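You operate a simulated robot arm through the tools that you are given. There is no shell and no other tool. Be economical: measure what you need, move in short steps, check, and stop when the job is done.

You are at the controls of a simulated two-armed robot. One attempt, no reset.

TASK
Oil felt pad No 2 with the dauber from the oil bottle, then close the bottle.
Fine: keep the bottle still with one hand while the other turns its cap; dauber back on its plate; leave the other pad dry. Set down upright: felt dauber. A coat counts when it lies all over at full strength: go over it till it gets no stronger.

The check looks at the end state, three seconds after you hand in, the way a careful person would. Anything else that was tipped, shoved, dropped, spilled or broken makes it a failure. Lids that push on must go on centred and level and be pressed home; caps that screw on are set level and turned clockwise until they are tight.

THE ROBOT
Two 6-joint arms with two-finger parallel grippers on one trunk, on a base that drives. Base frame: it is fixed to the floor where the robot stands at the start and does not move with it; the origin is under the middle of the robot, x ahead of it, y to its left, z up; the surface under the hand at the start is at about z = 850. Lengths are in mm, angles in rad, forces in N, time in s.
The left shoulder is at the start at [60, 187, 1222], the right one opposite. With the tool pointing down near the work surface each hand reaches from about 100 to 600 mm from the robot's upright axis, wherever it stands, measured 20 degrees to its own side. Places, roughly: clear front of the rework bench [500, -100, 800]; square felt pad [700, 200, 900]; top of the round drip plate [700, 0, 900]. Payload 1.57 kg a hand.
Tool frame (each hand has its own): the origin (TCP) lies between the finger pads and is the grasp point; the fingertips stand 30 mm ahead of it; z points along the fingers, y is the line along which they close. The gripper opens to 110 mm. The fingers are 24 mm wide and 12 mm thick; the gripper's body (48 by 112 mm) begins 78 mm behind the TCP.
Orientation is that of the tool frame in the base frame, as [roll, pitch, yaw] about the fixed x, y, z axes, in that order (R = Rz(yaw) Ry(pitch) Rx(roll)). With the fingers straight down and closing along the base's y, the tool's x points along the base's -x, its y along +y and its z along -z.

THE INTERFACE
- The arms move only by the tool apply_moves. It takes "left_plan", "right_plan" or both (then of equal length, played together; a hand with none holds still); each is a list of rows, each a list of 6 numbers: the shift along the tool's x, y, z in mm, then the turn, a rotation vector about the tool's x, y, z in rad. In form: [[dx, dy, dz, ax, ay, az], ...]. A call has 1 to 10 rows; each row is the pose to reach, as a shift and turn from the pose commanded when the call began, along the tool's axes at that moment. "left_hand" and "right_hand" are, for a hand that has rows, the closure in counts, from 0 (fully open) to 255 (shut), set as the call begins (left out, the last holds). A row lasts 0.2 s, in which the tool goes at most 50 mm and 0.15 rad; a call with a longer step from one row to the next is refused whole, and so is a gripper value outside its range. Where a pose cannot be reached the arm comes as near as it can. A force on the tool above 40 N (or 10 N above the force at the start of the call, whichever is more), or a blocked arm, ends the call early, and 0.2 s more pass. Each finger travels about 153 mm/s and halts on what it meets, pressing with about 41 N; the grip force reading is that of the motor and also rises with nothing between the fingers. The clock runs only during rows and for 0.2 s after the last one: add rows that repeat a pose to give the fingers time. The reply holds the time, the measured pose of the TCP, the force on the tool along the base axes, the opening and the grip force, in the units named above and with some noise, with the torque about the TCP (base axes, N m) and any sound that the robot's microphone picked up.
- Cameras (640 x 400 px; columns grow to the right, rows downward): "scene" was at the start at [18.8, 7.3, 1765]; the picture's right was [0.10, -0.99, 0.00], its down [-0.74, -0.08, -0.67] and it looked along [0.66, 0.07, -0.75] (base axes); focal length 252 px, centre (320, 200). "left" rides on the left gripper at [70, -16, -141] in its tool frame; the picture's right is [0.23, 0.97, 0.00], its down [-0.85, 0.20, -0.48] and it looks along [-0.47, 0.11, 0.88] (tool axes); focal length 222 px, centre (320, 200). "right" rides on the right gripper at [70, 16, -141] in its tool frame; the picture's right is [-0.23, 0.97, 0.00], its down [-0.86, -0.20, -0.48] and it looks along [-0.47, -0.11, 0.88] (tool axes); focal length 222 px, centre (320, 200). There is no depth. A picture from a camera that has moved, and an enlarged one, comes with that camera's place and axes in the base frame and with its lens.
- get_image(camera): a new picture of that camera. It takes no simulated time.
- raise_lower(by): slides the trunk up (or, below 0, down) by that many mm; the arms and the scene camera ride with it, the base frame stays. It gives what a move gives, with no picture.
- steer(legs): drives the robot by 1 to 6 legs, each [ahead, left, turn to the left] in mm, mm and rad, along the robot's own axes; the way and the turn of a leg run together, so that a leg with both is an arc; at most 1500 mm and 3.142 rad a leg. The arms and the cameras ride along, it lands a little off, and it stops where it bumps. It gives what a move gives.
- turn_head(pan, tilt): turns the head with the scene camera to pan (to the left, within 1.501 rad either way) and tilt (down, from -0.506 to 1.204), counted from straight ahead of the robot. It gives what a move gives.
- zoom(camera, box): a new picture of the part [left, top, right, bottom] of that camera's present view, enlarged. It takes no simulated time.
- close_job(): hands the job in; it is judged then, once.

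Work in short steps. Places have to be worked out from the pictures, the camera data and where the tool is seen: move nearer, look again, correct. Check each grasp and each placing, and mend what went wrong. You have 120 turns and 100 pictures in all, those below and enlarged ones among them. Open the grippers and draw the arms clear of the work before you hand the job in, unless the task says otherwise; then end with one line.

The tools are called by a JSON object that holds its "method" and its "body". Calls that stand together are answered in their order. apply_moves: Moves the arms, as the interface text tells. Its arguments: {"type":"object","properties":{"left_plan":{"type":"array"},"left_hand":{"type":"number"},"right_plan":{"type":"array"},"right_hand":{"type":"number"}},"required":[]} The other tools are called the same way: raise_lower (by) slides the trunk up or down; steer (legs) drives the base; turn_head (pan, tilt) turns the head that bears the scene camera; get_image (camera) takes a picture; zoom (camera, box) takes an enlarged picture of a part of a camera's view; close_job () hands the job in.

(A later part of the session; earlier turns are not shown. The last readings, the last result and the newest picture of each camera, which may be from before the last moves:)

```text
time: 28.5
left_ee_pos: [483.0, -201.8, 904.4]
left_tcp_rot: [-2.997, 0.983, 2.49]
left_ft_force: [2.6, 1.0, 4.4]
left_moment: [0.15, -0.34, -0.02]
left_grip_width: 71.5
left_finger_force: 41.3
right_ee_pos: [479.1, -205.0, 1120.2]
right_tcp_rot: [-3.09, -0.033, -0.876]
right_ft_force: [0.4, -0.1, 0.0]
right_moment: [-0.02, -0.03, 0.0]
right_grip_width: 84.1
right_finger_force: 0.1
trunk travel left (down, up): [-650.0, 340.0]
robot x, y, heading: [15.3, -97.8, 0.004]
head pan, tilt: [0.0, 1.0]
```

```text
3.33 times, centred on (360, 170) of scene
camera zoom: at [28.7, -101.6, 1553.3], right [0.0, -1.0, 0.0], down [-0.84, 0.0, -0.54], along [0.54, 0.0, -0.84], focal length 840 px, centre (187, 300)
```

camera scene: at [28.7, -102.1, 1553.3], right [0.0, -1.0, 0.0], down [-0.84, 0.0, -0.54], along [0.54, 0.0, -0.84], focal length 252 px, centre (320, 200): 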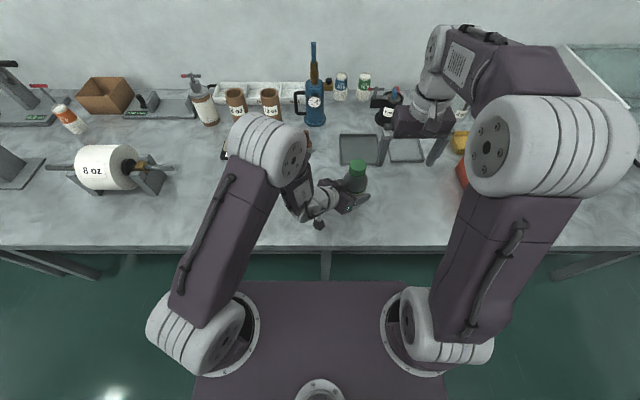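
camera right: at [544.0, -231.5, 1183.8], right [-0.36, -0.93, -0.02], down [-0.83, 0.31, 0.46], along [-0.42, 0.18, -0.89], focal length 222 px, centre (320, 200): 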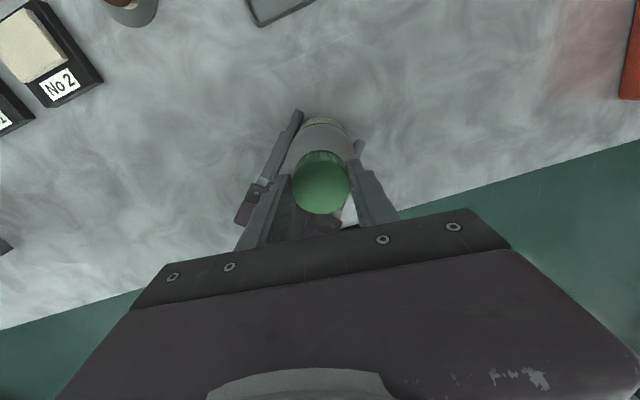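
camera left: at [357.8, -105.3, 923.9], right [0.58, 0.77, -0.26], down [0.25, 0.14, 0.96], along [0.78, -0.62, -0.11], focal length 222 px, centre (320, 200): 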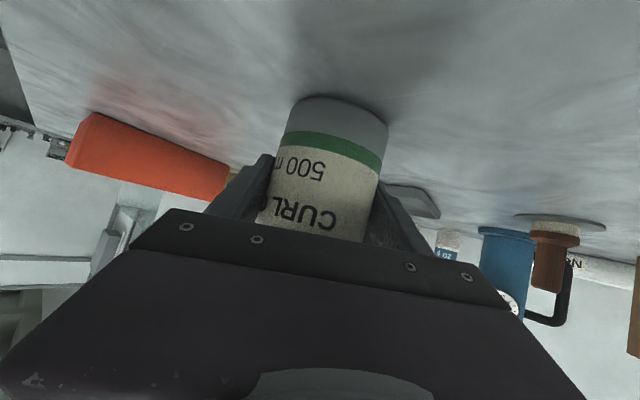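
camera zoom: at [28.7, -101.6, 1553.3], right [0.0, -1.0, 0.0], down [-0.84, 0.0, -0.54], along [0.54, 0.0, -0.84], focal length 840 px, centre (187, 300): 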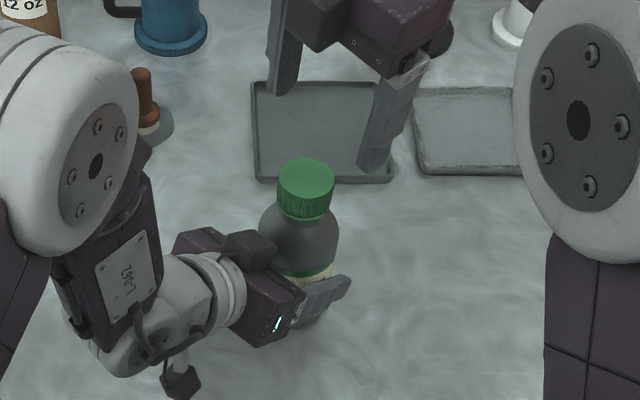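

The bottle looks essentially upright, shifted a few mm. I open the left hand briefly so it stands flat on its own, and level and unwind the right wrist.

{"method": "apply_moves", "body": {"left_plan": [[0, 0, 0, 0, 0, 0], [0, 0, 0, 0, 0, 0], [0, 0, 0, 0, 0, 0], [0, 0, 0, 0, 0, 0], [0, 0, 0, 0, 0, 0], [0, 0, 0, 0, 0, 0], [0, 0, 0, 0, 0, 0], [0, 0, 0, 0, 0, 0], [0, 0, 0, 0, 0, 0], [0, 0, 0, 0, 0, 0]], "left_hand": 50, "right_plan": [[0, 0, -5, -0.026, -0.017, 0.12], [0, 0, -5, -0.052, -0.033, 0.24], [0, 0, -5, -0.052, -0.033, 0.38], [0, 0, -5, -0.052, -0.033, 0.52], [0, 0, -5, -0.052, -0.033, 0.66], [0, 0, -5, -0.052, -0.033, 0.8], [0, 0, -5, -0.052, -0.033, 0.94], [0, 0, -5, -0.052, -0.033, 1.08], [0, 0, -5, -0.052, -0.033, 1.22], [0, 0, -5, -0.052, -0.033, 1.36]]}}

{"method": "get_image", "body": {"camera": "left"}}

{"method": "zoom", "body": {"camera": "scene", "box": [290, 110, 430, 230]}}

```text
time: 30.7
left_ee_pos: [482.8, -202.3, 904.2]
left_tcp_rot: [-2.998, 0.983, 2.491]
left_ft_force: [0.3, 0.3, 0.1]
left_moment: [0.0, 0.01, 0.01]
left_grip_width: 88.5
left_finger_force: 0.1
right_ee_pos: [478.5, -205.9, 1124.9]
right_tcp_rot: [3.128, 0.034, -2.234]
right_ft_force: [-0.3, -0.4, -0.2]
right_moment: [-0.01, 0.03, -0.03]
right_grip_width: 84.2
right_finger_force: 0.0
trunk travel left (down, up): [-650.0, 340.0]
robot x, y, heading: [19.5, -100.3, 0.001]
head pan, tilt: [0.0, 1.0]
```

```text
64 pictures are left
camera left: at [359.1, -104.8, 924.4], right [0.58, 0.77, -0.27], down [0.24, 0.15, 0.96], along [0.78, -0.62, -0.1], focal length 222 px, centre (320, 200)
```

left: 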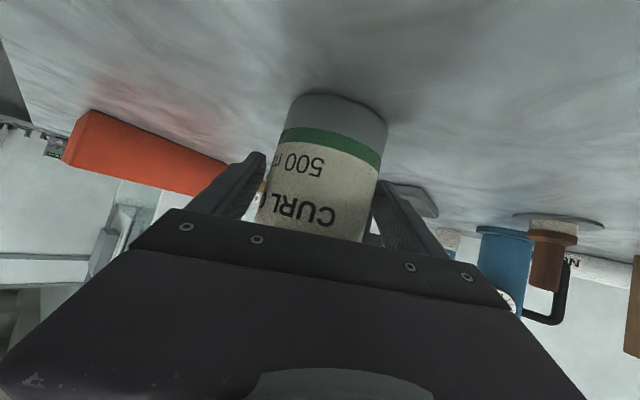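

```text
3.33 times, centred on (360, 170) of scene
camera zoom: at [28.8, -102.1, 1553.3], right [0.0, -1.0, 0.0], down [-0.84, 0.0, -0.54], along [0.54, 0.0, -0.84], focal length 840 px, centre (187, 300)
```

zoom: 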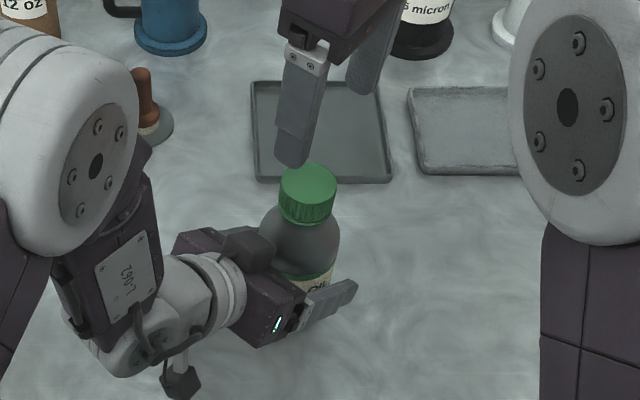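

The bottle stands free and upright. I close the left hand on it again and continue levelling and unwinding the right.

{"method": "apply_moves", "body": {"left_plan": [[0, 0, 0, 0, 0, 0], [0, 0, 0, 0, 0, 0], [0, 0, 0, 0, 0, 0], [0, 0, 0, 0, 0, 0], [0, 0, 0, 0, 0, 0], [0, 0, 0, 0, 0, 0], [0, 0, 0, 0, 0, 0], [0, 0, 0, 0, 0, 0], [0, 0, 0, 0, 0, 0], [0, 0, 0, 0, 0, 0]], "left_hand": 150, "right_plan": [[0, 0, -5, 0.006, 0.017, 0.13], [0, 0, -5, 0.014, 0.034, 0.26], [0, 0, -5, 0.014, 0.034, 0.4], [0, 0, -5, 0.014, 0.034, 0.54], [0, 0, -5, 0.014, 0.034, 0.68], [0, 0, -5, 0.014, 0.034, 0.82], [0, 0, -5, 0.014, 0.034, 0.96], [0, 0, -5, 0.014, 0.034, 1.1], [0, 0, -5, 0.014, 0.034, 1.24], [0, 0, -5, 0.014, 0.034, 1.38]]}}

```text
time: 32.9
left_ee_pos: [482.5, -200.6, 904.2]
left_tcp_rot: [-2.999, 0.983, 2.491]
left_ft_force: [2.6, 1.0, 3.8]
left_moment: [0.25, -0.36, -0.03]
left_grip_width: 72.3
left_finger_force: 41.0
right_ee_pos: [478.6, -205.2, 1129.9]
right_tcp_rot: [3.136, -0.023, 2.667]
right_ft_force: [-0.1, -0.4, 0.2]
right_moment: [0.02, 0.02, 0.0]
right_grip_width: 84.5
right_finger_force: 0.1
trunk travel left (down, up): [-650.0, 340.0]
robot x, y, heading: [18.3, -103.1, 0.004]
head pan, tilt: [0.0, 1.0]
```

I level the right hand first and then turn it about its own axis only.

{"method": "apply_moves", "body": {"right_plan": [[0, 0, 0, 0.006, -0.023, 0]]}}

{"method": "apply_moves", "body": {"right_plan": [[0, 0, 0, 0, 0, 0.14], [0, 0, 0, 0, 0, 0.28], [0, 0, 0, 0, 0, 0.42], [0, 0, 0, 0, 0, 0.56], [0, 0, 0, 0, 0, 0.7], [0, 0, 0, 0, 0, 0.84], [0, 0, 0, 0, 0, 0.98]]}}

{"method": "get_image", "body": {"camera": "right"}}

{"method": "zoom", "body": {"camera": "scene", "box": [290, 110, 430, 230]}}

```text
time: 33.3
left_ee_pos: [482.4, -202.1, 904.8]
left_tcp_rot: [-2.998, 0.983, 2.49]
left_ft_force: [3.3, 1.4, 4.1]
left_moment: [0.24, -0.35, -0.06]
left_grip_width: 72.1
left_finger_force: 41.1
right_ee_pos: [479.4, -205.2, 1131.2]
right_tcp_rot: [3.14, 0.002, 2.669]
right_ft_force: [-1.0, 0.3, -0.4]
right_moment: [0.03, -0.02, 0.01]
right_grip_width: 84.2
right_finger_force: 0.1
trunk travel left (down, up): [-650.0, 340.0]
robot x, y, heading: [20.0, -99.3, 0.001]
head pan, tilt: [0.0, 1.0]
```

```text
time: 34.9
left_ee_pos: [482.4, -202.4, 903.3]
left_tcp_rot: [-2.999, 0.982, 2.491]
left_ft_force: [3.2, 1.6, 5.9]
left_moment: [0.33, -0.35, -0.06]
left_grip_width: 72.0
left_finger_force: 40.7
right_ee_pos: [478.6, -204.3, 1129.6]
right_tcp_rot: [3.14, 0.0, 1.687]
right_ft_force: [0.7, 0.6, -1.5]
right_moment: [-0.04, 0.02, 0.02]
right_grip_width: 84.0
right_finger_force: 0.1
trunk travel left (down, up): [-650.0, 340.0]
robot x, y, heading: [19.7, -102.3, -0.001]
head pan, tilt: [0.0, 1.0]
```

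```text
62 pictures are left
camera right: at [486.9, -134.2, 1271.9], right [0.99, -0.11, 0.0], down [-0.1, -0.87, 0.48], along [-0.05, -0.47, -0.88], focal length 222 px, centre (320, 200)
```

right: 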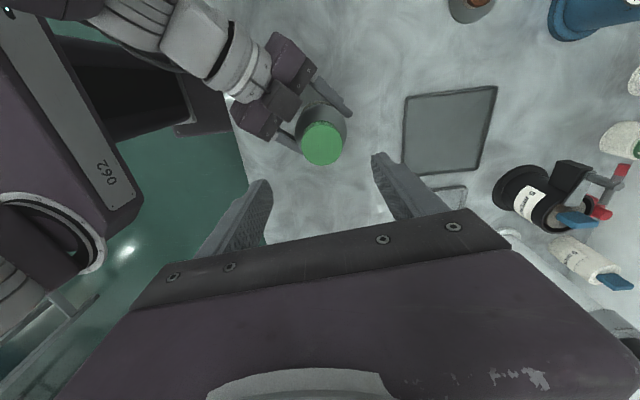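

```text
3.33 times, centred on (360, 170) of scene
camera zoom: at [28.8, -101.6, 1553.3], right [0.0, -1.0, 0.0], down [-0.84, 0.0, -0.54], along [0.54, 0.0, -0.84], focal length 840 px, centre (187, 300)
```

zoom: 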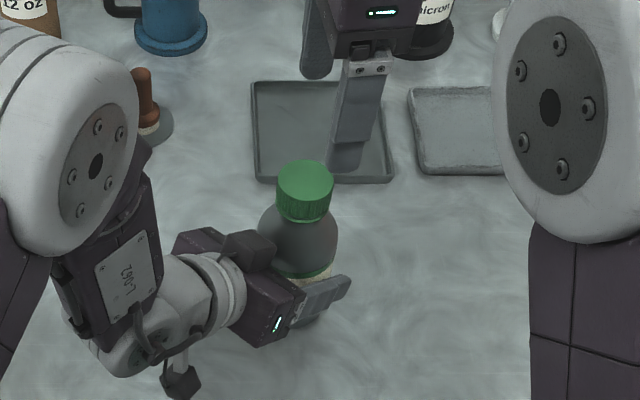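

The cap is now at about (479.5, -198). I centre over it and descend to TCP z ≈ 1040.

{"method": "apply_moves", "body": {"right_plan": [[6, 1.5, 15, 0, 0, 0], [6, 1.5, 30, 0, 0, 0], [6, 1.5, 45, 0, 0, 0], [6, 1.5, 60, 0, 0, 0], [6, 1.5, 75, 0, 0, 0], [6, 1.5, 90, 0, 0, 0]]}}

{"method": "get_image", "body": {"camera": "right"}}

```text
time: 36.3
left_ee_pos: [482.8, -202.6, 904.4]
left_tcp_rot: [-2.998, 0.982, 2.49]
left_ft_force: [3.2, 1.0, 6.6]
left_moment: [0.32, -0.39, -0.06]
left_grip_width: 71.8
left_finger_force: 40.9
right_ee_pos: [479.9, -198.5, 1039.2]
right_tcp_rot: [3.139, -0.002, 1.692]
right_ft_force: [-1.0, -0.6, 0.5]
right_moment: [0.01, -0.01, -0.02]
right_grip_width: 84.2
right_finger_force: 0.0
trunk travel left (down, up): [-650.0, 340.0]
robot x, y, heading: [18.9, -101.8, 0.001]
head pan, tilt: [0.0, 1.0]
```

```text
60 pictures are left
camera right: at [487.6, -128.0, 1181.8], right [0.99, -0.11, 0.0], down [-0.1, -0.87, 0.48], along [-0.05, -0.48, -0.88], focal length 222 px, centre (320, 200)
```

right: 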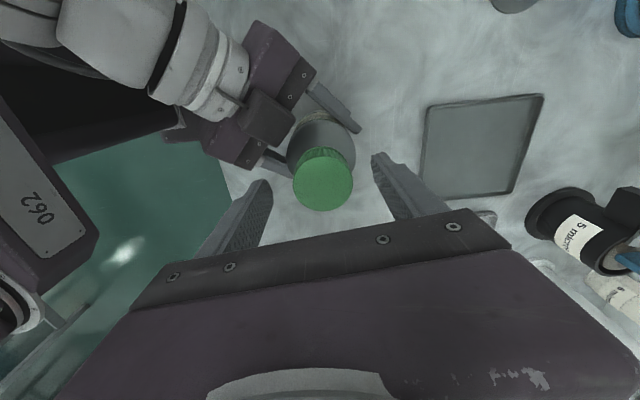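

Cap at (323, 181), the same relative position as in the earlier good grasp. I close on it.

{"method": "apply_moves", "body": {"right_plan": [[2, 1, 0, 0, 0, 0], [2, 1, 0, 0, 0, 0], [2, 1, 0, 0, 0, 0]], "right_hand": 220}}

```text
time: 37.1
left_ee_pos: [481.1, -201.5, 905.1]
left_tcp_rot: [-2.998, 0.984, 2.489]
left_ft_force: [-7.1, 10.6, 11.6]
left_moment: [0.08, -1.6, -0.1]
left_grip_width: 71.9
left_finger_force: 40.8
right_ee_pos: [479.9, -196.4, 1040.9]
right_tcp_rot: [3.139, 0.001, 1.692]
right_ft_force: [11.6, -8.9, -1.9]
right_moment: [-0.8, -0.31, 0.03]
right_grip_width: 43.8
right_finger_force: 41.1
trunk travel left (down, up): [-650.0, 340.0]
robot x, y, heading: [20.3, -99.6, -0.004]
head pan, tilt: [0.0, 1.0]
```

Gripped. I relieve the side force and unscrew 1.35 rad, rising with the thread.

{"method": "apply_moves", "body": {"right_plan": [[-1, 1, 0, 0, 0, 0], [-1, 1, -0.2, 0, 0, -0.15], [-1, 1, -0.3, 0, 0, -0.3], [-1, 1, -0.5, 0, 0, -0.45], [-1, 1, -0.6, 0, 0, -0.6], [-1, 1, -0.7, 0, 0, -0.75], [-1, 1, -0.8, 0, 0, -0.9], [-1, 1, -0.9, 0, 0, -1.05], [-1, 1, -1.0, 0, 0, -1.2], [-1, 1, -1.1, 0, 0, -1.35]]}}

```text
time: 39.3
left_ee_pos: [482.6, -201.0, 904.1]
left_tcp_rot: [-2.999, 0.981, 2.49]
left_ft_force: [3.4, -5.6, 5.2]
left_moment: [1.15, 0.13, 0.08]
left_grip_width: 71.7
left_finger_force: 41.3
right_ee_pos: [481.6, -197.8, 1041.0]
right_tcp_rot: [3.141, 0.003, 3.041]
right_ft_force: [-3.3, 7.5, -0.4]
right_moment: [0.29, 0.11, -0.1]
right_grip_width: 43.7
right_finger_force: 40.8
trunk travel left (down, up): [-650.0, 340.0]
robot x, y, heading: [19.9, -103.4, 0.005]
head pan, tilt: [0.0, 1.0]
```

Smooth, 5.5 rad in total. Another 1.5 rad.

{"method": "apply_moves", "body": {"right_plan": [[0, 0.5, -0.1, 0, 0, -0.15], [0, 0.5, -0.3, 0, 0, -0.3], [0, 0.5, -0.4, 0, 0, -0.45], [0, 0.5, -0.5, 0, 0, -0.6], [0, 0.5, -0.6, 0, 0, -0.75], [0, 0.5, -0.7, 0, 0, -0.9], [0, 0.5, -0.8, 0, 0, -1.05], [0, 0.5, -0.9, 0, 0, -1.2], [0, 0.5, -1.0, 0, 0, -1.35], [0, 0.5, -1.2, 0, 0, -1.5]]}}

```text
time: 41.5
left_ee_pos: [483.3, -201.4, 905.1]
left_tcp_rot: [-2.999, 0.983, 2.493]
left_ft_force: [3.4, 2.5, 7.1]
left_moment: [0.17, -0.25, -0.03]
left_grip_width: 71.6
left_finger_force: 40.8
right_ee_pos: [480.9, -195.8, 1042.0]
right_tcp_rot: [-3.139, 0.001, -1.738]
right_ft_force: [-0.7, -0.3, 0.0]
right_moment: [-0.02, 0.02, -0.04]
right_grip_width: 44.0
right_finger_force: 40.8
trunk travel left (down, up): [-650.0, 340.0]
robot x, y, heading: [18.8, -100.5, -0.001]
head pan, tilt: [0.0, 1.0]
```

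All forces dropped to zero, so the cap is probably free. I lift gently.

{"method": "apply_moves", "body": {"right_plan": [[0, 0, -2, 0, 0, 0], [0, 0, -4, 0, 0, 0], [0, 0, -7, 0, 0, 0]]}}

{"method": "zoom", "body": {"camera": "scene", "box": [290, 110, 430, 230]}}

```text
time: 42.3
left_ee_pos: [482.3, -201.8, 904.6]
left_tcp_rot: [-2.998, 0.984, 2.492]
left_ft_force: [3.3, 3.0, 7.3]
left_moment: [0.46, -0.41, -0.06]
left_grip_width: 71.8
left_finger_force: 40.8
right_ee_pos: [481.3, -197.6, 1049.9]
right_tcp_rot: [-3.139, 0.001, -1.741]
right_ft_force: [0.2, 0.0, -0.5]
right_moment: [0.03, 0.0, -0.01]
right_grip_width: 43.6
right_finger_force: 40.4
trunk travel left (down, up): [-650.0, 340.0]
robot x, y, heading: [20.3, -102.5, 0.002]
head pan, tilt: [0.0, 1.0]
```

```text
3.33 times, centred on (360, 170) of scene
camera zoom: at [28.5, -101.5, 1553.3], right [0.0, -1.0, 0.0], down [-0.84, 0.0, -0.54], along [0.54, 0.0, -0.84], focal length 840 px, centre (187, 300)
```

zoom: 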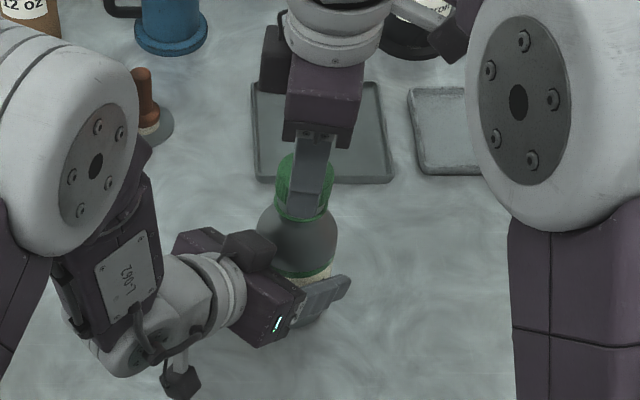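

The cap is off. I lift it and park the right hand, still holding the cap, up and to the right.

{"method": "apply_moves", "body": {"right_plan": [[0, 0, -30, 0, 0, 0], [0, 0, -65, 0, 0, 0], [0, 0, -100, 0, 0, 0], [40, 0, -110, 0, 0, 0], [80, 0, -110, 0, 0, 0], [120, 0, -110, 0, 0, 0], [160, 0, -110, 0, 0, 0]]}}

{"method": "get_image", "body": {"camera": "scene"}}

{"method": "zoom", "body": {"camera": "scene", "box": [290, 110, 430, 230]}}

```text
time: 43.9
left_ee_pos: [481.5, -201.8, 904.2]
left_tcp_rot: [-2.999, 0.982, 2.492]
left_ft_force: [2.2, 1.5, 7.2]
left_moment: [0.41, -0.34, 0.02]
left_grip_width: 71.5
left_finger_force: 40.7
right_ee_pos: [451.6, -356.1, 1158.3]
right_tcp_rot: [-3.139, 0.002, -1.742]
right_ft_force: [-0.1, 0.1, 0.2]
right_moment: [0.02, -0.01, 0.01]
right_grip_width: 44.0
right_finger_force: 41.4
trunk travel left (down, up): [-650.0, 340.0]
robot x, y, heading: [18.3, -101.5, -0.0]
head pan, tilt: [0.0, 1.0]
```

```text
58 pictures are left
camera scene: at [28.1, -102.3, 1553.3], right [0.0, -1.0, 0.0], down [-0.84, 0.0, -0.54], along [0.54, 0.0, -0.84], focal length 252 px, centre (320, 200)
```

scene: 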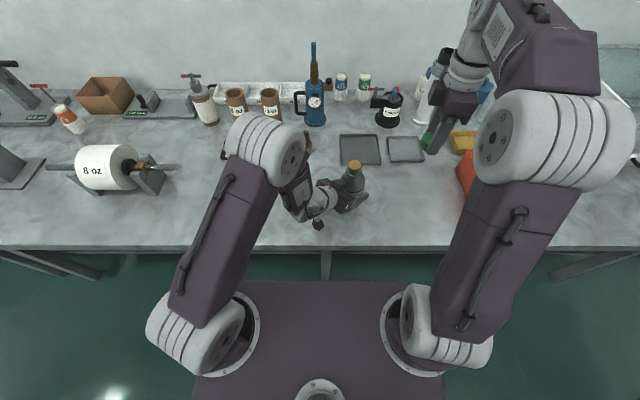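

```text
3.33 times, centred on (360, 170) of scene
camera zoom: at [28.1, -102.3, 1553.3], right [0.0, -1.0, 0.0], down [-0.84, 0.0, -0.54], along [0.54, 0.0, -0.84], focal length 840 px, centre (187, 300)
```

zoom: 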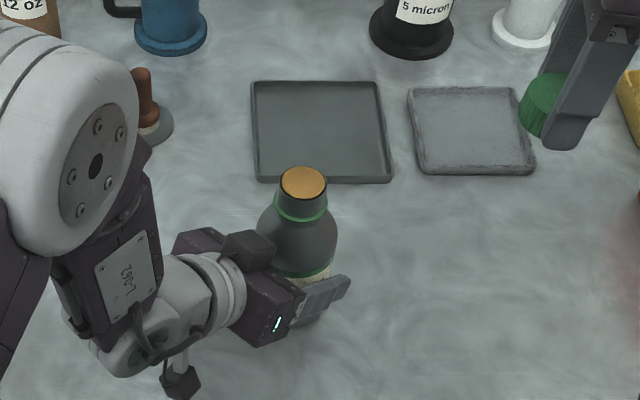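

The bottle is open and full almost to the brim. I release it with the left hand and back straight out.

{"method": "apply_moves", "body": {"left_plan": [[0, 0, 0, 0, 0, 0], [0, 0, 0, 0, 0, 0], [0, 0, 0, 0, 0, 0], [0, 0, -20, 0, 0, 0], [0, 0, -45, 0, 0, 0], [0, 0, -70, 0, 0, 0], [0, 0, -95, 0, 0, 0], [-5, 0, -112, 0, 0, 0]], "left_hand": 0}}

{"method": "get_image", "body": {"camera": "left"}}

```text
time: 45.7
left_ee_pos: [423.6, -136.3, 969.9]
left_tcp_rot: [-2.994, 0.981, 2.494]
left_ft_force: [0.3, 0.0, 0.5]
left_moment: [-0.02, -0.01, 0.01]
left_grip_width: 110.1
left_finger_force: 0.0
left hand out of reach, approached as far as the arm can: row 7, 8
right_ee_pos: [452.4, -356.7, 1160.8]
right_tcp_rot: [-3.14, 0.001, -1.745]
right_ft_force: [0.3, -0.4, -1.2]
right_moment: [0.01, -0.01, -0.01]
right_grip_width: 43.4
right_finger_force: 41.1
trunk travel left (down, up): [-650.0, 340.0]
robot x, y, heading: [18.8, -99.7, 0.001]
head pan, tilt: [0.0, 1.0]
```

```text
56 pictures are left
camera left: at [299.5, -39.6, 990.7], right [0.58, 0.77, -0.27], down [0.25, 0.15, 0.96], along [0.78, -0.62, -0.11], focal length 222 px, centre (320, 200)
```

left: 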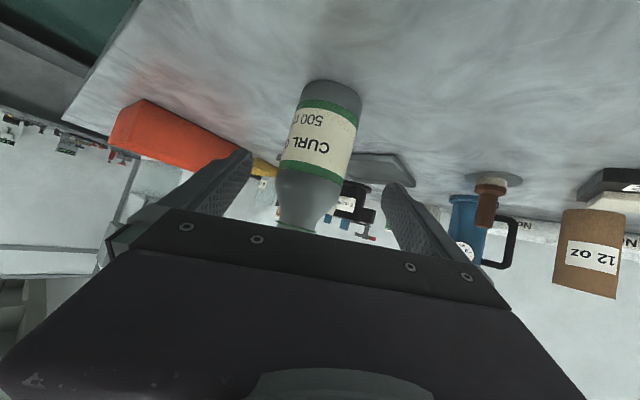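

The bottle stands upright. I raise the trunk by 200 mm and bring the left hand back to pointing straight down.

{"method": "raise_lower", "body": {"by": 200}}

{"method": "apply_moves", "body": {"left_plan": [[-1, 15, -15, -0.041, 0.099, -0.071], [-2, 30, -30, -0.082, 0.198, -0.142], [-4, 45, -45, -0.123, 0.297, -0.213], [-5, 60, -60, -0.164, 0.396, -0.284], [-6, 75, -75, -0.205, 0.495, -0.355], [-7, 90, -90, -0.246, 0.594, -0.427], [-8, 105, -105, -0.287, 0.693, -0.498], [-9, 120, -120, -0.328, 0.792, -0.569], [-11, 136, -135, -0.369, 0.891, -0.64], [-12, 151, -149, -0.41, 0.99, -0.711]]}}

```text
time: 47.8
left_ee_pos: [422.1, -137.2, 1169.6]
left_tcp_rot: [-2.993, 0.981, 2.495]
left_ft_force: [-1.5, -0.6, -0.1]
left_moment: [0.0, 0.01, 0.01]
left_grip_width: 109.9
left_finger_force: 0.0
right_ee_pos: [453.5, -355.3, 1359.1]
right_tcp_rot: [-3.14, 0.002, -1.744]
right_ft_force: [-0.2, -0.3, -0.4]
right_moment: [-0.02, -0.03, -0.01]
right_grip_width: 43.5
right_finger_force: 41.2
trunk travel left (down, up): [-850.0, 140.0]
robot x, y, heading: [15.5, -100.1, 0.004]
head pan, tilt: [0.0, 1.0]
```

```text
time: 50.0
left_ee_pos: [449.1, 58.8, 1247.2]
left_tcp_rot: [-3.127, -0.103, -3.128]
left_ft_force: [0.5, -0.3, 0.1]
left_moment: [-0.02, 0.03, -0.02]
left_grip_width: 110.0
left_finger_force: 0.0
left hand out of reach, approached as far as the arm can: row 4
right_ee_pos: [454.9, -355.6, 1358.7]
right_tcp_rot: [3.14, -0.001, -1.741]
right_ft_force: [0.2, -0.2, -0.5]
right_moment: [0.01, 0.01, 0.01]
right_grip_width: 43.7
right_finger_force: 40.8
trunk travel left (down, up): [-850.0, 140.0]
robot x, y, heading: [15.5, -102.2, 0.004]
head pan, tilt: [0.0, 1.0]
```

I level the left hand and drive ahead 150 mm.

{"method": "apply_moves", "body": {"left_plan": [[0, 0, 0, -0.015, -0.103, 0.013]]}}

{"method": "steer", "body": {"legs": [[150, 0, 0]]}}

{"method": "get_image", "body": {"camera": "left"}}

{"method": "zoom", "body": {"camera": "scene", "box": [220, 170, 380, 280]}}

```text
time: 50.4
left_ee_pos: [448.1, 57.8, 1250.0]
left_tcp_rot: [3.141, 0.003, 3.141]
left_ft_force: [-0.2, 0.5, -0.4]
left_moment: [-0.03, -0.04, -0.02]
left_grip_width: 110.1
left_finger_force: 0.1
right_ee_pos: [451.8, -356.8, 1361.7]
right_tcp_rot: [-3.141, 0.001, -1.744]
right_ft_force: [0.8, -0.2, 0.1]
right_moment: [-0.01, -0.02, -0.02]
right_grip_width: 43.5
right_finger_force: 40.3
trunk travel left (down, up): [-850.0, 140.0]
robot x, y, heading: [17.9, -100.9, -0.0]
head pan, tilt: [0.0, 1.0]
```

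```text
time: 51.8
left_ee_pos: [596.1, 58.0, 1250.6]
left_tcp_rot: [-3.141, 0.006, 3.141]
left_ft_force: [-1.1, -0.4, 0.6]
left_moment: [-0.03, -0.04, 0.01]
left_grip_width: 110.1
left_finger_force: 0.1
right_ee_pos: [601.1, -355.4, 1359.9]
right_tcp_rot: [-3.138, 0.002, -1.742]
right_ft_force: [-0.6, -0.2, 0.4]
right_moment: [-0.03, -0.04, 0.02]
right_grip_width: 43.8
right_finger_force: 40.7
trunk travel left (down, up): [-850.0, 140.0]
robot x, y, heading: [170.0, -97.6, 0.001]
head pan, tilt: [0.0, 1.0]
```

```text
55 pictures are left
camera left: at [525.5, 40.5, 1391.1], right [-0.23, 0.97, 0.0], down [0.85, 0.2, 0.48], along [0.47, 0.11, -0.88], focal length 222 px, centre (320, 200)
```

left: 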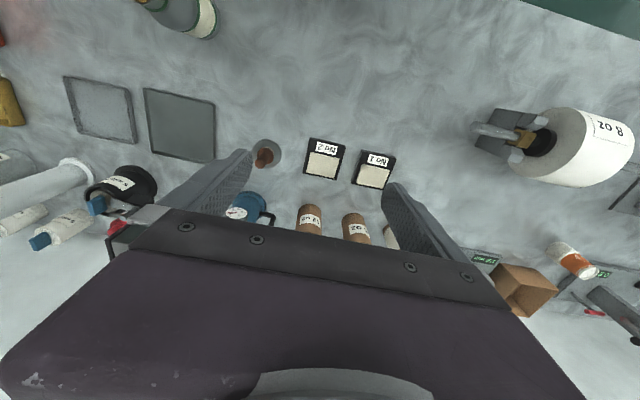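

```text
3.64 times, centred on (300, 225) of scene
camera zoom: at [175.3, -101.8, 1753.3], right [0.0, -1.0, 0.0], down [-0.84, 0.0, -0.54], along [0.54, 0.0, -0.84], focal length 916 px, centre (393, 109)
```

zoom: 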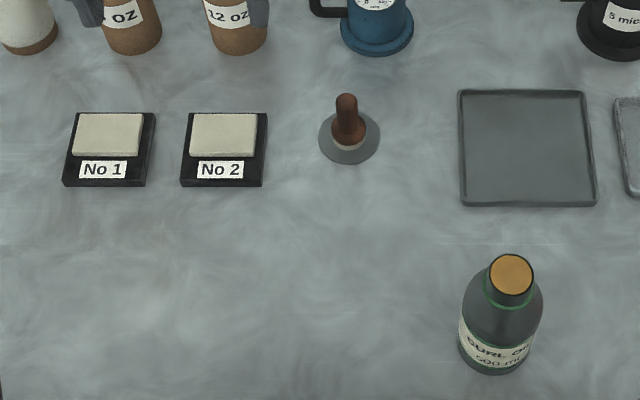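

I move the left hand above the dauber, estimated at (717, -50).

{"method": "apply_moves", "body": {"left_plan": [[-20, -18, 28, 0, 0, 0], [-40, -36, 56, 0, 0, 0], [-60, -54, 84, 0, 0, 0], [-80, -72, 112, 0, 0, 0], [-100, -90, 140, 0, 0, 0], [-121, -108, 190, 0, 0, 0]], "left_hand": 140}}

{"method": "get_image", "body": {"camera": "left"}}

{"method": "zoom", "body": {"camera": "scene", "box": [240, 110, 380, 230]}}

```text
refused: row 6 steps farther than a row can; nothing moved
```

```text
53 pictures are left
camera left: at [525.5, 40.5, 1391.1], right [-0.23, 0.97, 0.0], down [0.85, 0.2, 0.48], along [0.47, 0.11, -0.88], focal length 222 px, centre (320, 200)
```

left: 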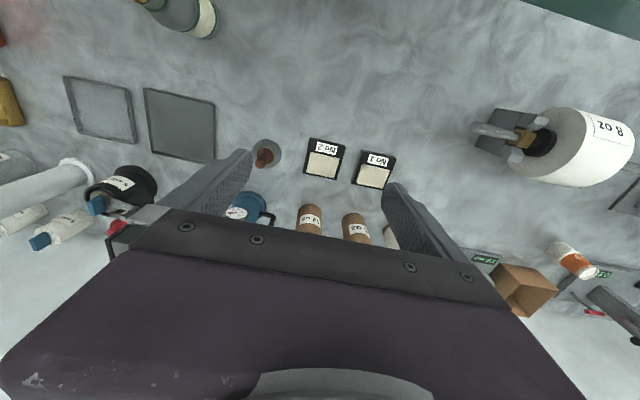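

```text
3.33 times, centred on (310, 170) of scene
camera zoom: at [175.3, -101.8, 1753.3], right [0.0, -1.0, 0.0], down [-0.84, 0.0, -0.54], along [0.54, 0.0, -0.84], focal length 840 px, centre (353, 300)
```

zoom: 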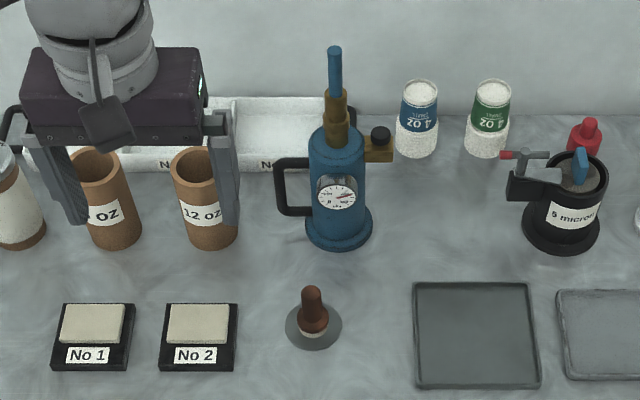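

One row exceeded 50 mm. I resend with more rows.

{"method": "apply_moves", "body": {"left_plan": [[-20, -18, 28, 0, 0, 0], [-40, -36, 56, 0, 0, 0], [-60, -54, 84, 0, 0, 0], [-80, -72, 112, 0, 0, 0], [-100, -90, 140, 0, 0, 0], [-115, -102, 170, 0, 0, 0], [-121, -108, 190, 0, 0, 0]], "left_hand": 140}}

{"method": "get_image", "body": {"camera": "left"}}

{"method": "zoom", "body": {"camera": "scene", "box": [240, 110, 380, 230]}}

```text
time: 53.4
left_ee_pos: [721.9, -48.8, 1058.6]
left_tcp_rot: [3.141, 0.002, 3.141]
left_ft_force: [-0.1, -0.4, -0.8]
left_moment: [0.01, 0.03, -0.01]
left_grip_width: 49.7
left_finger_force: 0.1
right_ee_pos: [604.2, -354.8, 1359.3]
right_tcp_rot: [-3.142, 0.001, -1.741]
right_ft_force: [0.6, 0.3, 0.4]
right_moment: [-0.02, -0.01, -0.01]
right_grip_width: 44.0
right_finger_force: 40.7
trunk travel left (down, up): [-850.0, 140.0]
robot x, y, heading: [170.1, -102.8, 0.003]
head pan, tilt: [0.0, 1.0]
```

```text
51 pictures are left
camera left: at [650.7, -66.9, 1199.2], right [-0.23, 0.97, 0.0], down [0.85, 0.2, 0.48], along [0.47, 0.11, -0.88], focal length 222 px, centre (320, 200)
```

left: 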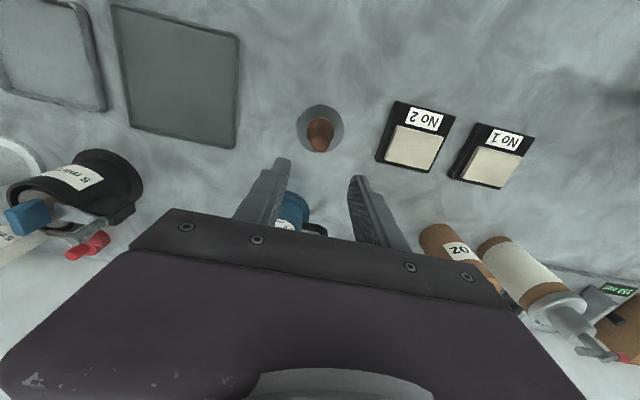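

```text
3.33 times, centred on (310, 170) of scene
camera zoom: at [180.6, -101.8, 1753.3], right [0.0, -1.0, 0.0], down [-0.84, 0.0, -0.54], along [0.54, 0.0, -0.84], focal length 840 px, centre (353, 300)
```

zoom: 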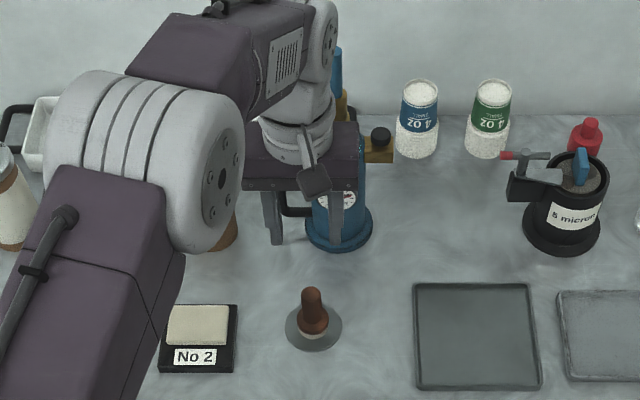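

The dauber top is at about (720, -51, 925). I descend to z ≈ 965 and check.

{"method": "apply_moves", "body": {"left_plan": [[2, -2, 25, 0, 0, 0], [2, -2, 50, 0, 0, 0], [2, -2, 75, 0, 0, 0], [2, -2, 93, 0, 0, 0]], "left_hand": 130}}

{"method": "get_image", "body": {"camera": "left"}}

{"method": "zoom", "body": {"camera": "scene", "box": [270, 150, 340, 230]}}

```text
time: 54.4
left_ee_pos: [720.4, -51.3, 966.5]
left_tcp_rot: [-3.142, 0.002, -3.141]
left_ft_force: [0.7, -0.6, 0.0]
left_moment: [0.0, -0.03, 0.04]
left_grip_width: 54.0
left_finger_force: 0.0
right_ee_pos: [603.9, -355.5, 1358.9]
right_tcp_rot: [-3.139, 0.002, -1.742]
right_ft_force: [-0.3, -0.7, -1.0]
right_moment: [0.01, 0.02, 0.04]
right_grip_width: 43.6
right_finger_force: 40.9
trunk travel left (down, up): [-850.0, 140.0]
robot x, y, heading: [167.4, -101.0, 0.002]
head pan, tilt: [0.0, 1.0]
```

```text
49 pictures are left
camera left: at [649.5, -68.7, 1107.0], right [-0.23, 0.97, 0.0], down [0.85, 0.2, 0.48], along [0.47, 0.11, -0.88], focal length 222 px, centre (320, 200)
```

left: 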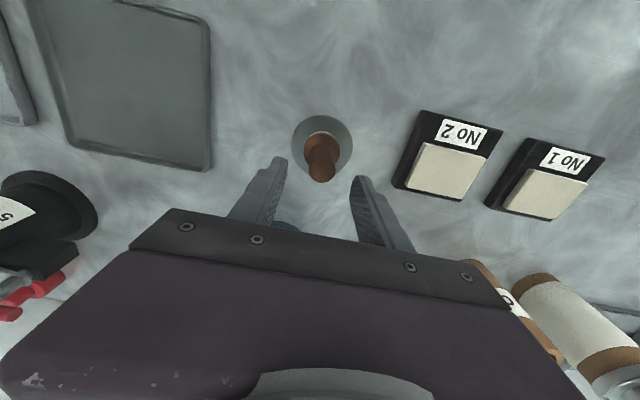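

```text
5.00 times, centred on (305, 190) of scene
camera zoom: at [180.2, -101.8, 1753.3], right [0.0, -1.0, 0.0], down [-0.84, 0.0, -0.54], along [0.54, 0.0, -0.84], focal length 1260 px, centre (395, 250)
```

zoom: 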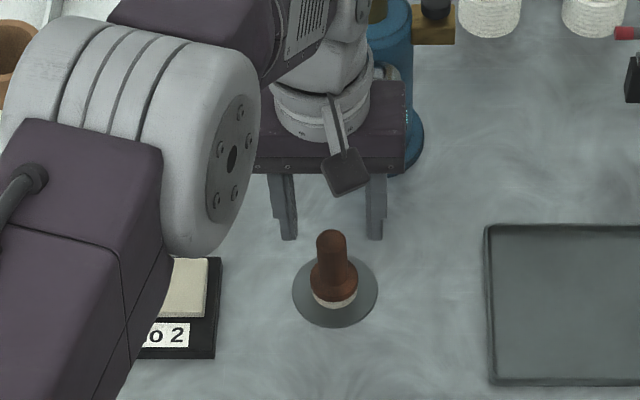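

The estimates place the handle at x ≈ 715–723, within the pad width. I shift 2 mm toward the middle, descend to z ≈ 928 with the fingers straddling it, and look again.

{"method": "apply_moves", "body": {"left_plan": [[2, 0, 13, 0, 0, 0], [2, 0, 26, 0, 0, 0], [2, 0, 38, 0, 0, 0]], "left_hand": 110}}

{"method": "get_image", "body": {"camera": "left"}}

{"method": "zoom", "body": {"camera": "scene", "box": [270, 150, 340, 230]}}

```text
time: 55.2
left_ee_pos: [718.7, -51.4, 927.5]
left_tcp_rot: [-3.142, 0.001, -3.141]
left_ft_force: [0.8, -0.5, 0.6]
left_moment: [0.01, 0.0, -0.01]
left_grip_width: 62.7
left_finger_force: 0.1
right_ee_pos: [605.0, -354.9, 1359.4]
right_tcp_rot: [-3.14, 0.003, -1.742]
right_ft_force: [-0.2, -0.1, 0.0]
right_moment: [0.02, -0.01, 0.01]
right_grip_width: 43.9
right_finger_force: 40.7
trunk travel left (down, up): [-850.0, 140.0]
robot x, y, heading: [168.4, -102.1, 0.003]
head pan, tilt: [0.0, 1.0]
```

```text
47 pictures are left
camera left: at [647.1, -69.2, 1068.1], right [-0.23, 0.97, 0.0], down [0.85, 0.2, 0.48], along [0.47, 0.11, -0.88], focal length 222 px, centre (320, 200)
```

left: 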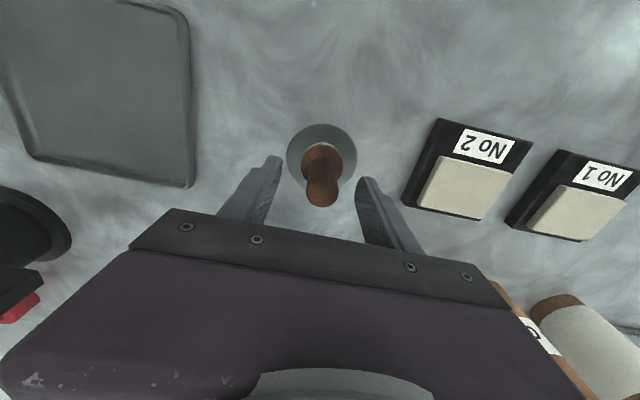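

```text
5.00 times, centred on (305, 190) of scene
camera zoom: at [180.0, -101.8, 1753.3], right [0.0, -1.0, 0.0], down [-0.84, 0.0, -0.54], along [0.54, 0.0, -0.84], focal length 1260 px, centre (395, 250)
```

zoom: 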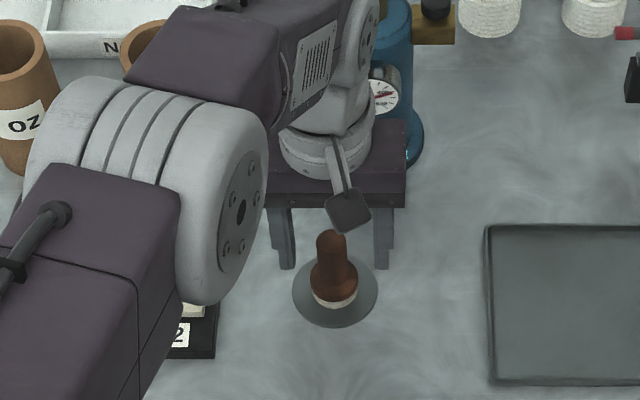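

The handle is centred between the fingers in both views. I go down 7 mm and close.

{"method": "apply_moves", "body": {"left_plan": [[1, 0, 4, 0, 0, 0], [1, 0, 7, 0, 0, 0]]}}

{"method": "apply_moves", "body": {"left_plan": [[0, 0, 0, 0, 0, 0], [0, 0, 0, 0, 0, 0], [0, 0, 0, 0, 0, 0]], "left_hand": 255}}

{"method": "get_image", "body": {"camera": "left"}}

```text
time: 55.8
left_ee_pos: [716.7, -51.8, 920.9]
left_tcp_rot: [3.141, 0.001, 3.141]
left_ft_force: [0.7, -0.5, 0.8]
left_moment: [0.04, -0.02, -0.01]
left_grip_width: 62.7
left_finger_force: 0.1
right_ee_pos: [603.7, -354.7, 1359.7]
right_tcp_rot: [-3.14, 0.002, -1.743]
right_ft_force: [0.3, -0.3, -1.0]
right_moment: [0.0, 0.0, 0.01]
right_grip_width: 43.5
right_finger_force: 41.3
trunk travel left (down, up): [-850.0, 140.0]
robot x, y, heading: [166.2, -96.4, 0.003]
head pan, tilt: [0.0, 1.0]
```

```text
time: 56.6
left_ee_pos: [717.3, -51.4, 921.5]
left_tcp_rot: [3.141, 0.003, -3.142]
left_ft_force: [-0.9, 0.3, -1.4]
left_moment: [-0.02, 0.01, 0.03]
left_grip_width: 22.4
left_finger_force: 35.2
right_ee_pos: [605.0, -354.5, 1360.5]
right_tcp_rot: [-3.139, 0.001, -1.741]
right_ft_force: [0.3, 0.0, 0.5]
right_moment: [-0.02, 0.0, 0.01]
right_grip_width: 43.7
right_finger_force: 40.8
trunk travel left (down, up): [-850.0, 140.0]
robot x, y, heading: [168.2, -99.1, -0.002]
head pan, tilt: [0.0, 1.0]
```

```text
45 pictures are left
camera left: at [645.7, -69.1, 1061.9], right [-0.23, 0.97, 0.0], down [0.85, 0.2, 0.48], along [0.47, 0.11, -0.88], focal length 222 px, centre (320, 200)
```

left: 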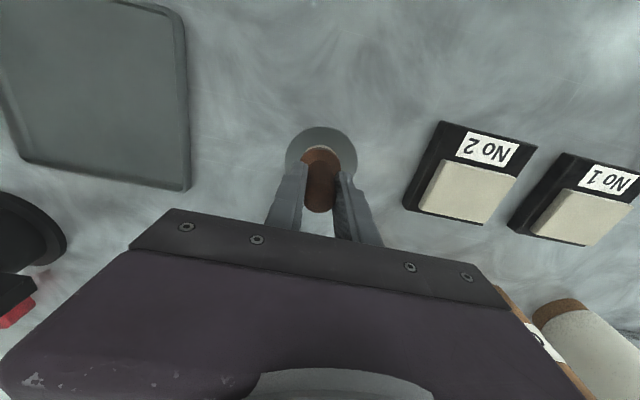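

Gripped (22.4 mm). I lift the dauber and look at it.

{"method": "apply_moves", "body": {"left_plan": [[0, 0, -20, 0, 0, 0], [0, 0, -60, 0, 0, 0], [0, 0, -100, 0, 0, 0], [0, 0, -140, 0, 0, 0], [0, 0, -180, 0, 0, 0], [0, 0, -210, 0, 0, 0]]}}

{"method": "zoom", "body": {"camera": "scene", "box": [240, 80, 400, 280]}}

```text
time: 58.0
left_ee_pos: [716.8, -52.3, 1132.2]
left_tcp_rot: [-3.141, 0.003, -3.141]
left_ft_force: [-0.4, -0.1, -0.5]
left_moment: [-0.02, 0.02, -0.01]
left_grip_width: 22.7
left_finger_force: 35.0
right_ee_pos: [604.2, -355.8, 1359.3]
right_tcp_rot: [-3.141, 0.002, -1.741]
right_ft_force: [-0.3, 0.0, -0.5]
right_moment: [0.01, -0.01, -0.01]
right_grip_width: 43.5
right_finger_force: 40.9
trunk travel left (down, up): [-850.0, 140.0]
robot x, y, heading: [170.6, -99.8, -0.002]
head pan, tilt: [0.0, 1.0]
```

```text
2.00 times, centred on (320, 180) of scene
camera zoom: at [179.2, -101.9, 1753.3], right [0.0, -1.0, 0.0], down [-0.84, 0.0, -0.54], along [0.54, 0.0, -0.84], focal length 504 px, centre (320, 240)
```

zoom: 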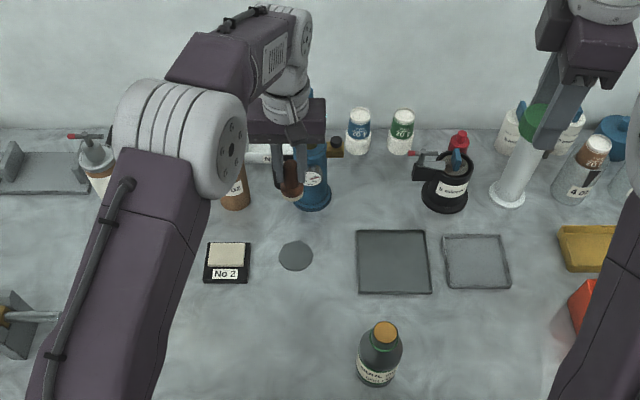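

The dauber is held and the plate centre matches the grasp point. I carry the dauber over the bottle mouth at z ≈ 1130.

{"method": "apply_moves", "body": {"left_plan": [[30, -19, 0, 0, 0, 0], [60, -37, 0, 0, 0, 0], [90, -56, 0, 0, 0, 0], [120, -74, 0, 0, 0, 0], [150, -93, 0, 0, 0, 0], [180, -112, 0, 0, 0, 0], [210, -130, 0, 0, 0, 0], [236, -147, 0, 0, 0, 0]]}}

{"method": "get_image", "body": {"camera": "left"}}

{"method": "zoom", "body": {"camera": "scene", "box": [280, 130, 440, 290]}}

```text
time: 59.8
left_ee_pos: [476.4, -198.8, 1130.5]
left_tcp_rot: [3.141, 0.004, -3.141]
left_ft_force: [-0.2, -0.7, -0.1]
left_moment: [0.03, 0.01, -0.01]
left_grip_width: 22.5
left_finger_force: 34.9
right_ee_pos: [602.6, -355.5, 1360.7]
right_tcp_rot: [-3.138, 0.001, -1.741]
right_ft_force: [-0.2, 0.2, 0.9]
right_moment: [0.02, -0.01, -0.02]
right_grip_width: 43.8
right_finger_force: 40.8
trunk travel left (down, up): [-850.0, 140.0]
robot x, y, heading: [171.5, -100.1, 0.003]
head pan, tilt: [0.0, 1.0]
```

```text
43 pictures are left
camera left: at [406.5, -216.2, 1271.9], right [-0.23, 0.97, 0.0], down [0.85, 0.2, 0.48], along [0.47, 0.11, -0.88], focal length 222 px, centre (320, 200)
```

left: 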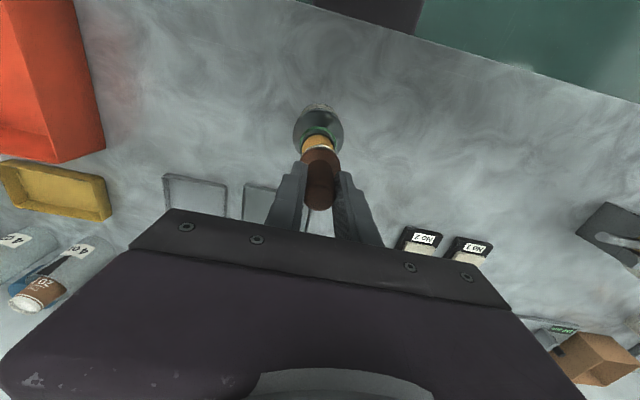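

```text
2.50 times, centred on (360, 210) of scene
camera zoom: at [178.3, -102.8, 1753.3], right [0.0, -1.0, 0.0], down [-0.84, 0.0, -0.54], along [0.54, 0.0, -0.84], focal length 630 px, centre (220, 175)
```

zoom: 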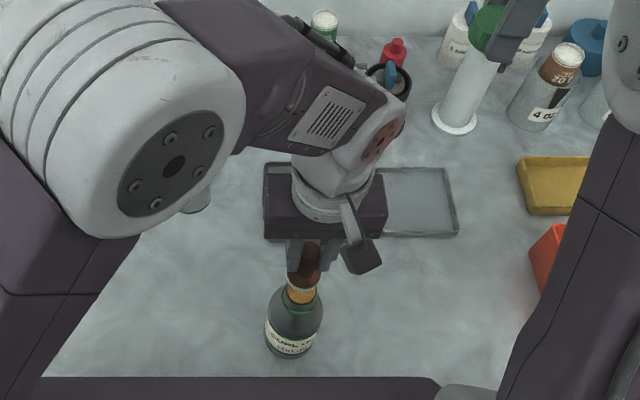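

I zoom in on the felt and the mouth to judge alignment and sizes.

{"method": "zoom", "body": {"camera": "scene", "box": [335, 180, 375, 225]}}

{"method": "zoom", "body": {"camera": "left", "box": [270, 90, 370, 220]}}

```text
8.89 times, centred on (355, 202) of scene
camera zoom: at [178.3, -102.8, 1753.3], right [0.0, -1.0, 0.0], down [-0.84, 0.0, -0.54], along [0.54, 0.0, -0.84], focal length 2239 px, centre (9, 178)
```

zoom: 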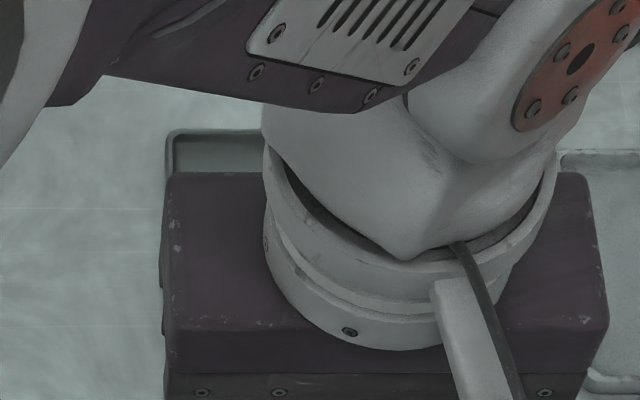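

```text
3.08 times, centred on (320, 155) of left
camera zoom: at [406.5, -216.2, 1271.9], right [-0.23, 0.97, 0.0], down [0.85, 0.2, 0.48], along [0.47, 0.11, -0.88], focal length 684 px, centre (320, 338)
```

zoom: 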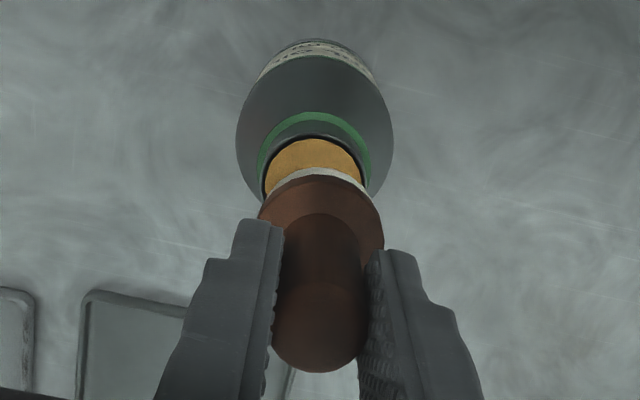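

The mouth is about 36 mm and the felt about 32 mm, so it fits narrowly. I correct by (+2, -3.5) mm, descend to just above the mouth and check again.

{"method": "apply_moves", "body": {"left_plan": [[-1.8, -3.5, 0, 0, 0, 0], [-1.8, -3.5, 10, 0, 0, 0], [-1.8, -3.5, 20, 0, 0, 0], [-1.8, -3.5, 28, 0, 0, 0]]}}

{"method": "zoom", "body": {"camera": "left", "box": [270, 90, 370, 220]}}

{"method": "zoom", "body": {"camera": "scene", "box": [325, 220, 370, 280]}}

```text
time: 60.8
left_ee_pos: [482.1, -202.3, 1103.7]
left_tcp_rot: [-3.141, 0.002, -3.141]
left_ft_force: [-0.7, -0.6, -1.3]
left_moment: [-0.04, -0.04, 0.01]
left_grip_width: 21.0
left_finger_force: 34.0
right_ee_pos: [603.4, -355.2, 1359.5]
right_tcp_rot: [-3.14, 0.002, -1.74]
right_ft_force: [0.4, 0.1, -0.4]
right_moment: [0.03, -0.01, -0.02]
right_grip_width: 43.6
right_finger_force: 41.1
trunk travel left (down, up): [-850.0, 140.0]
robot x, y, heading: [170.5, -101.9, 0.006]
head pan, tilt: [0.0, 1.0]
```

```text
3.08 times, centred on (320, 155) of left
camera zoom: at [411.6, -219.4, 1243.6], right [-0.23, 0.97, 0.0], down [0.85, 0.2, 0.48], along [0.47, 0.11, -0.88], focal length 684 px, centre (320, 338)
```

zoom: 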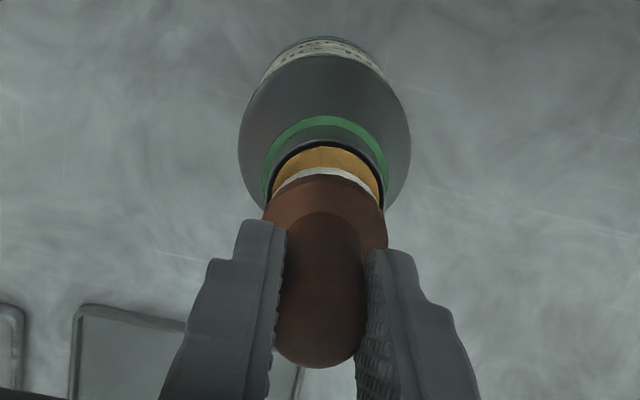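

```text
6.67 times, centred on (348, 250) of scene
camera zoom: at [180.1, -101.9, 1753.3], right [0.0, -1.0, 0.0], down [-0.84, 0.0, -0.54], along [0.54, 0.0, -0.84], focal length 1680 px, centre (137, -133)
```

zoom: 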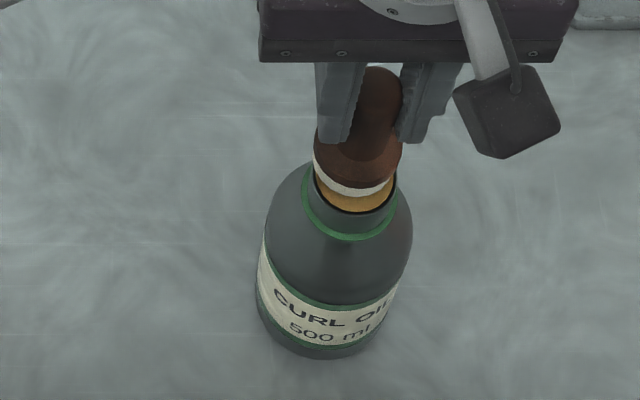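

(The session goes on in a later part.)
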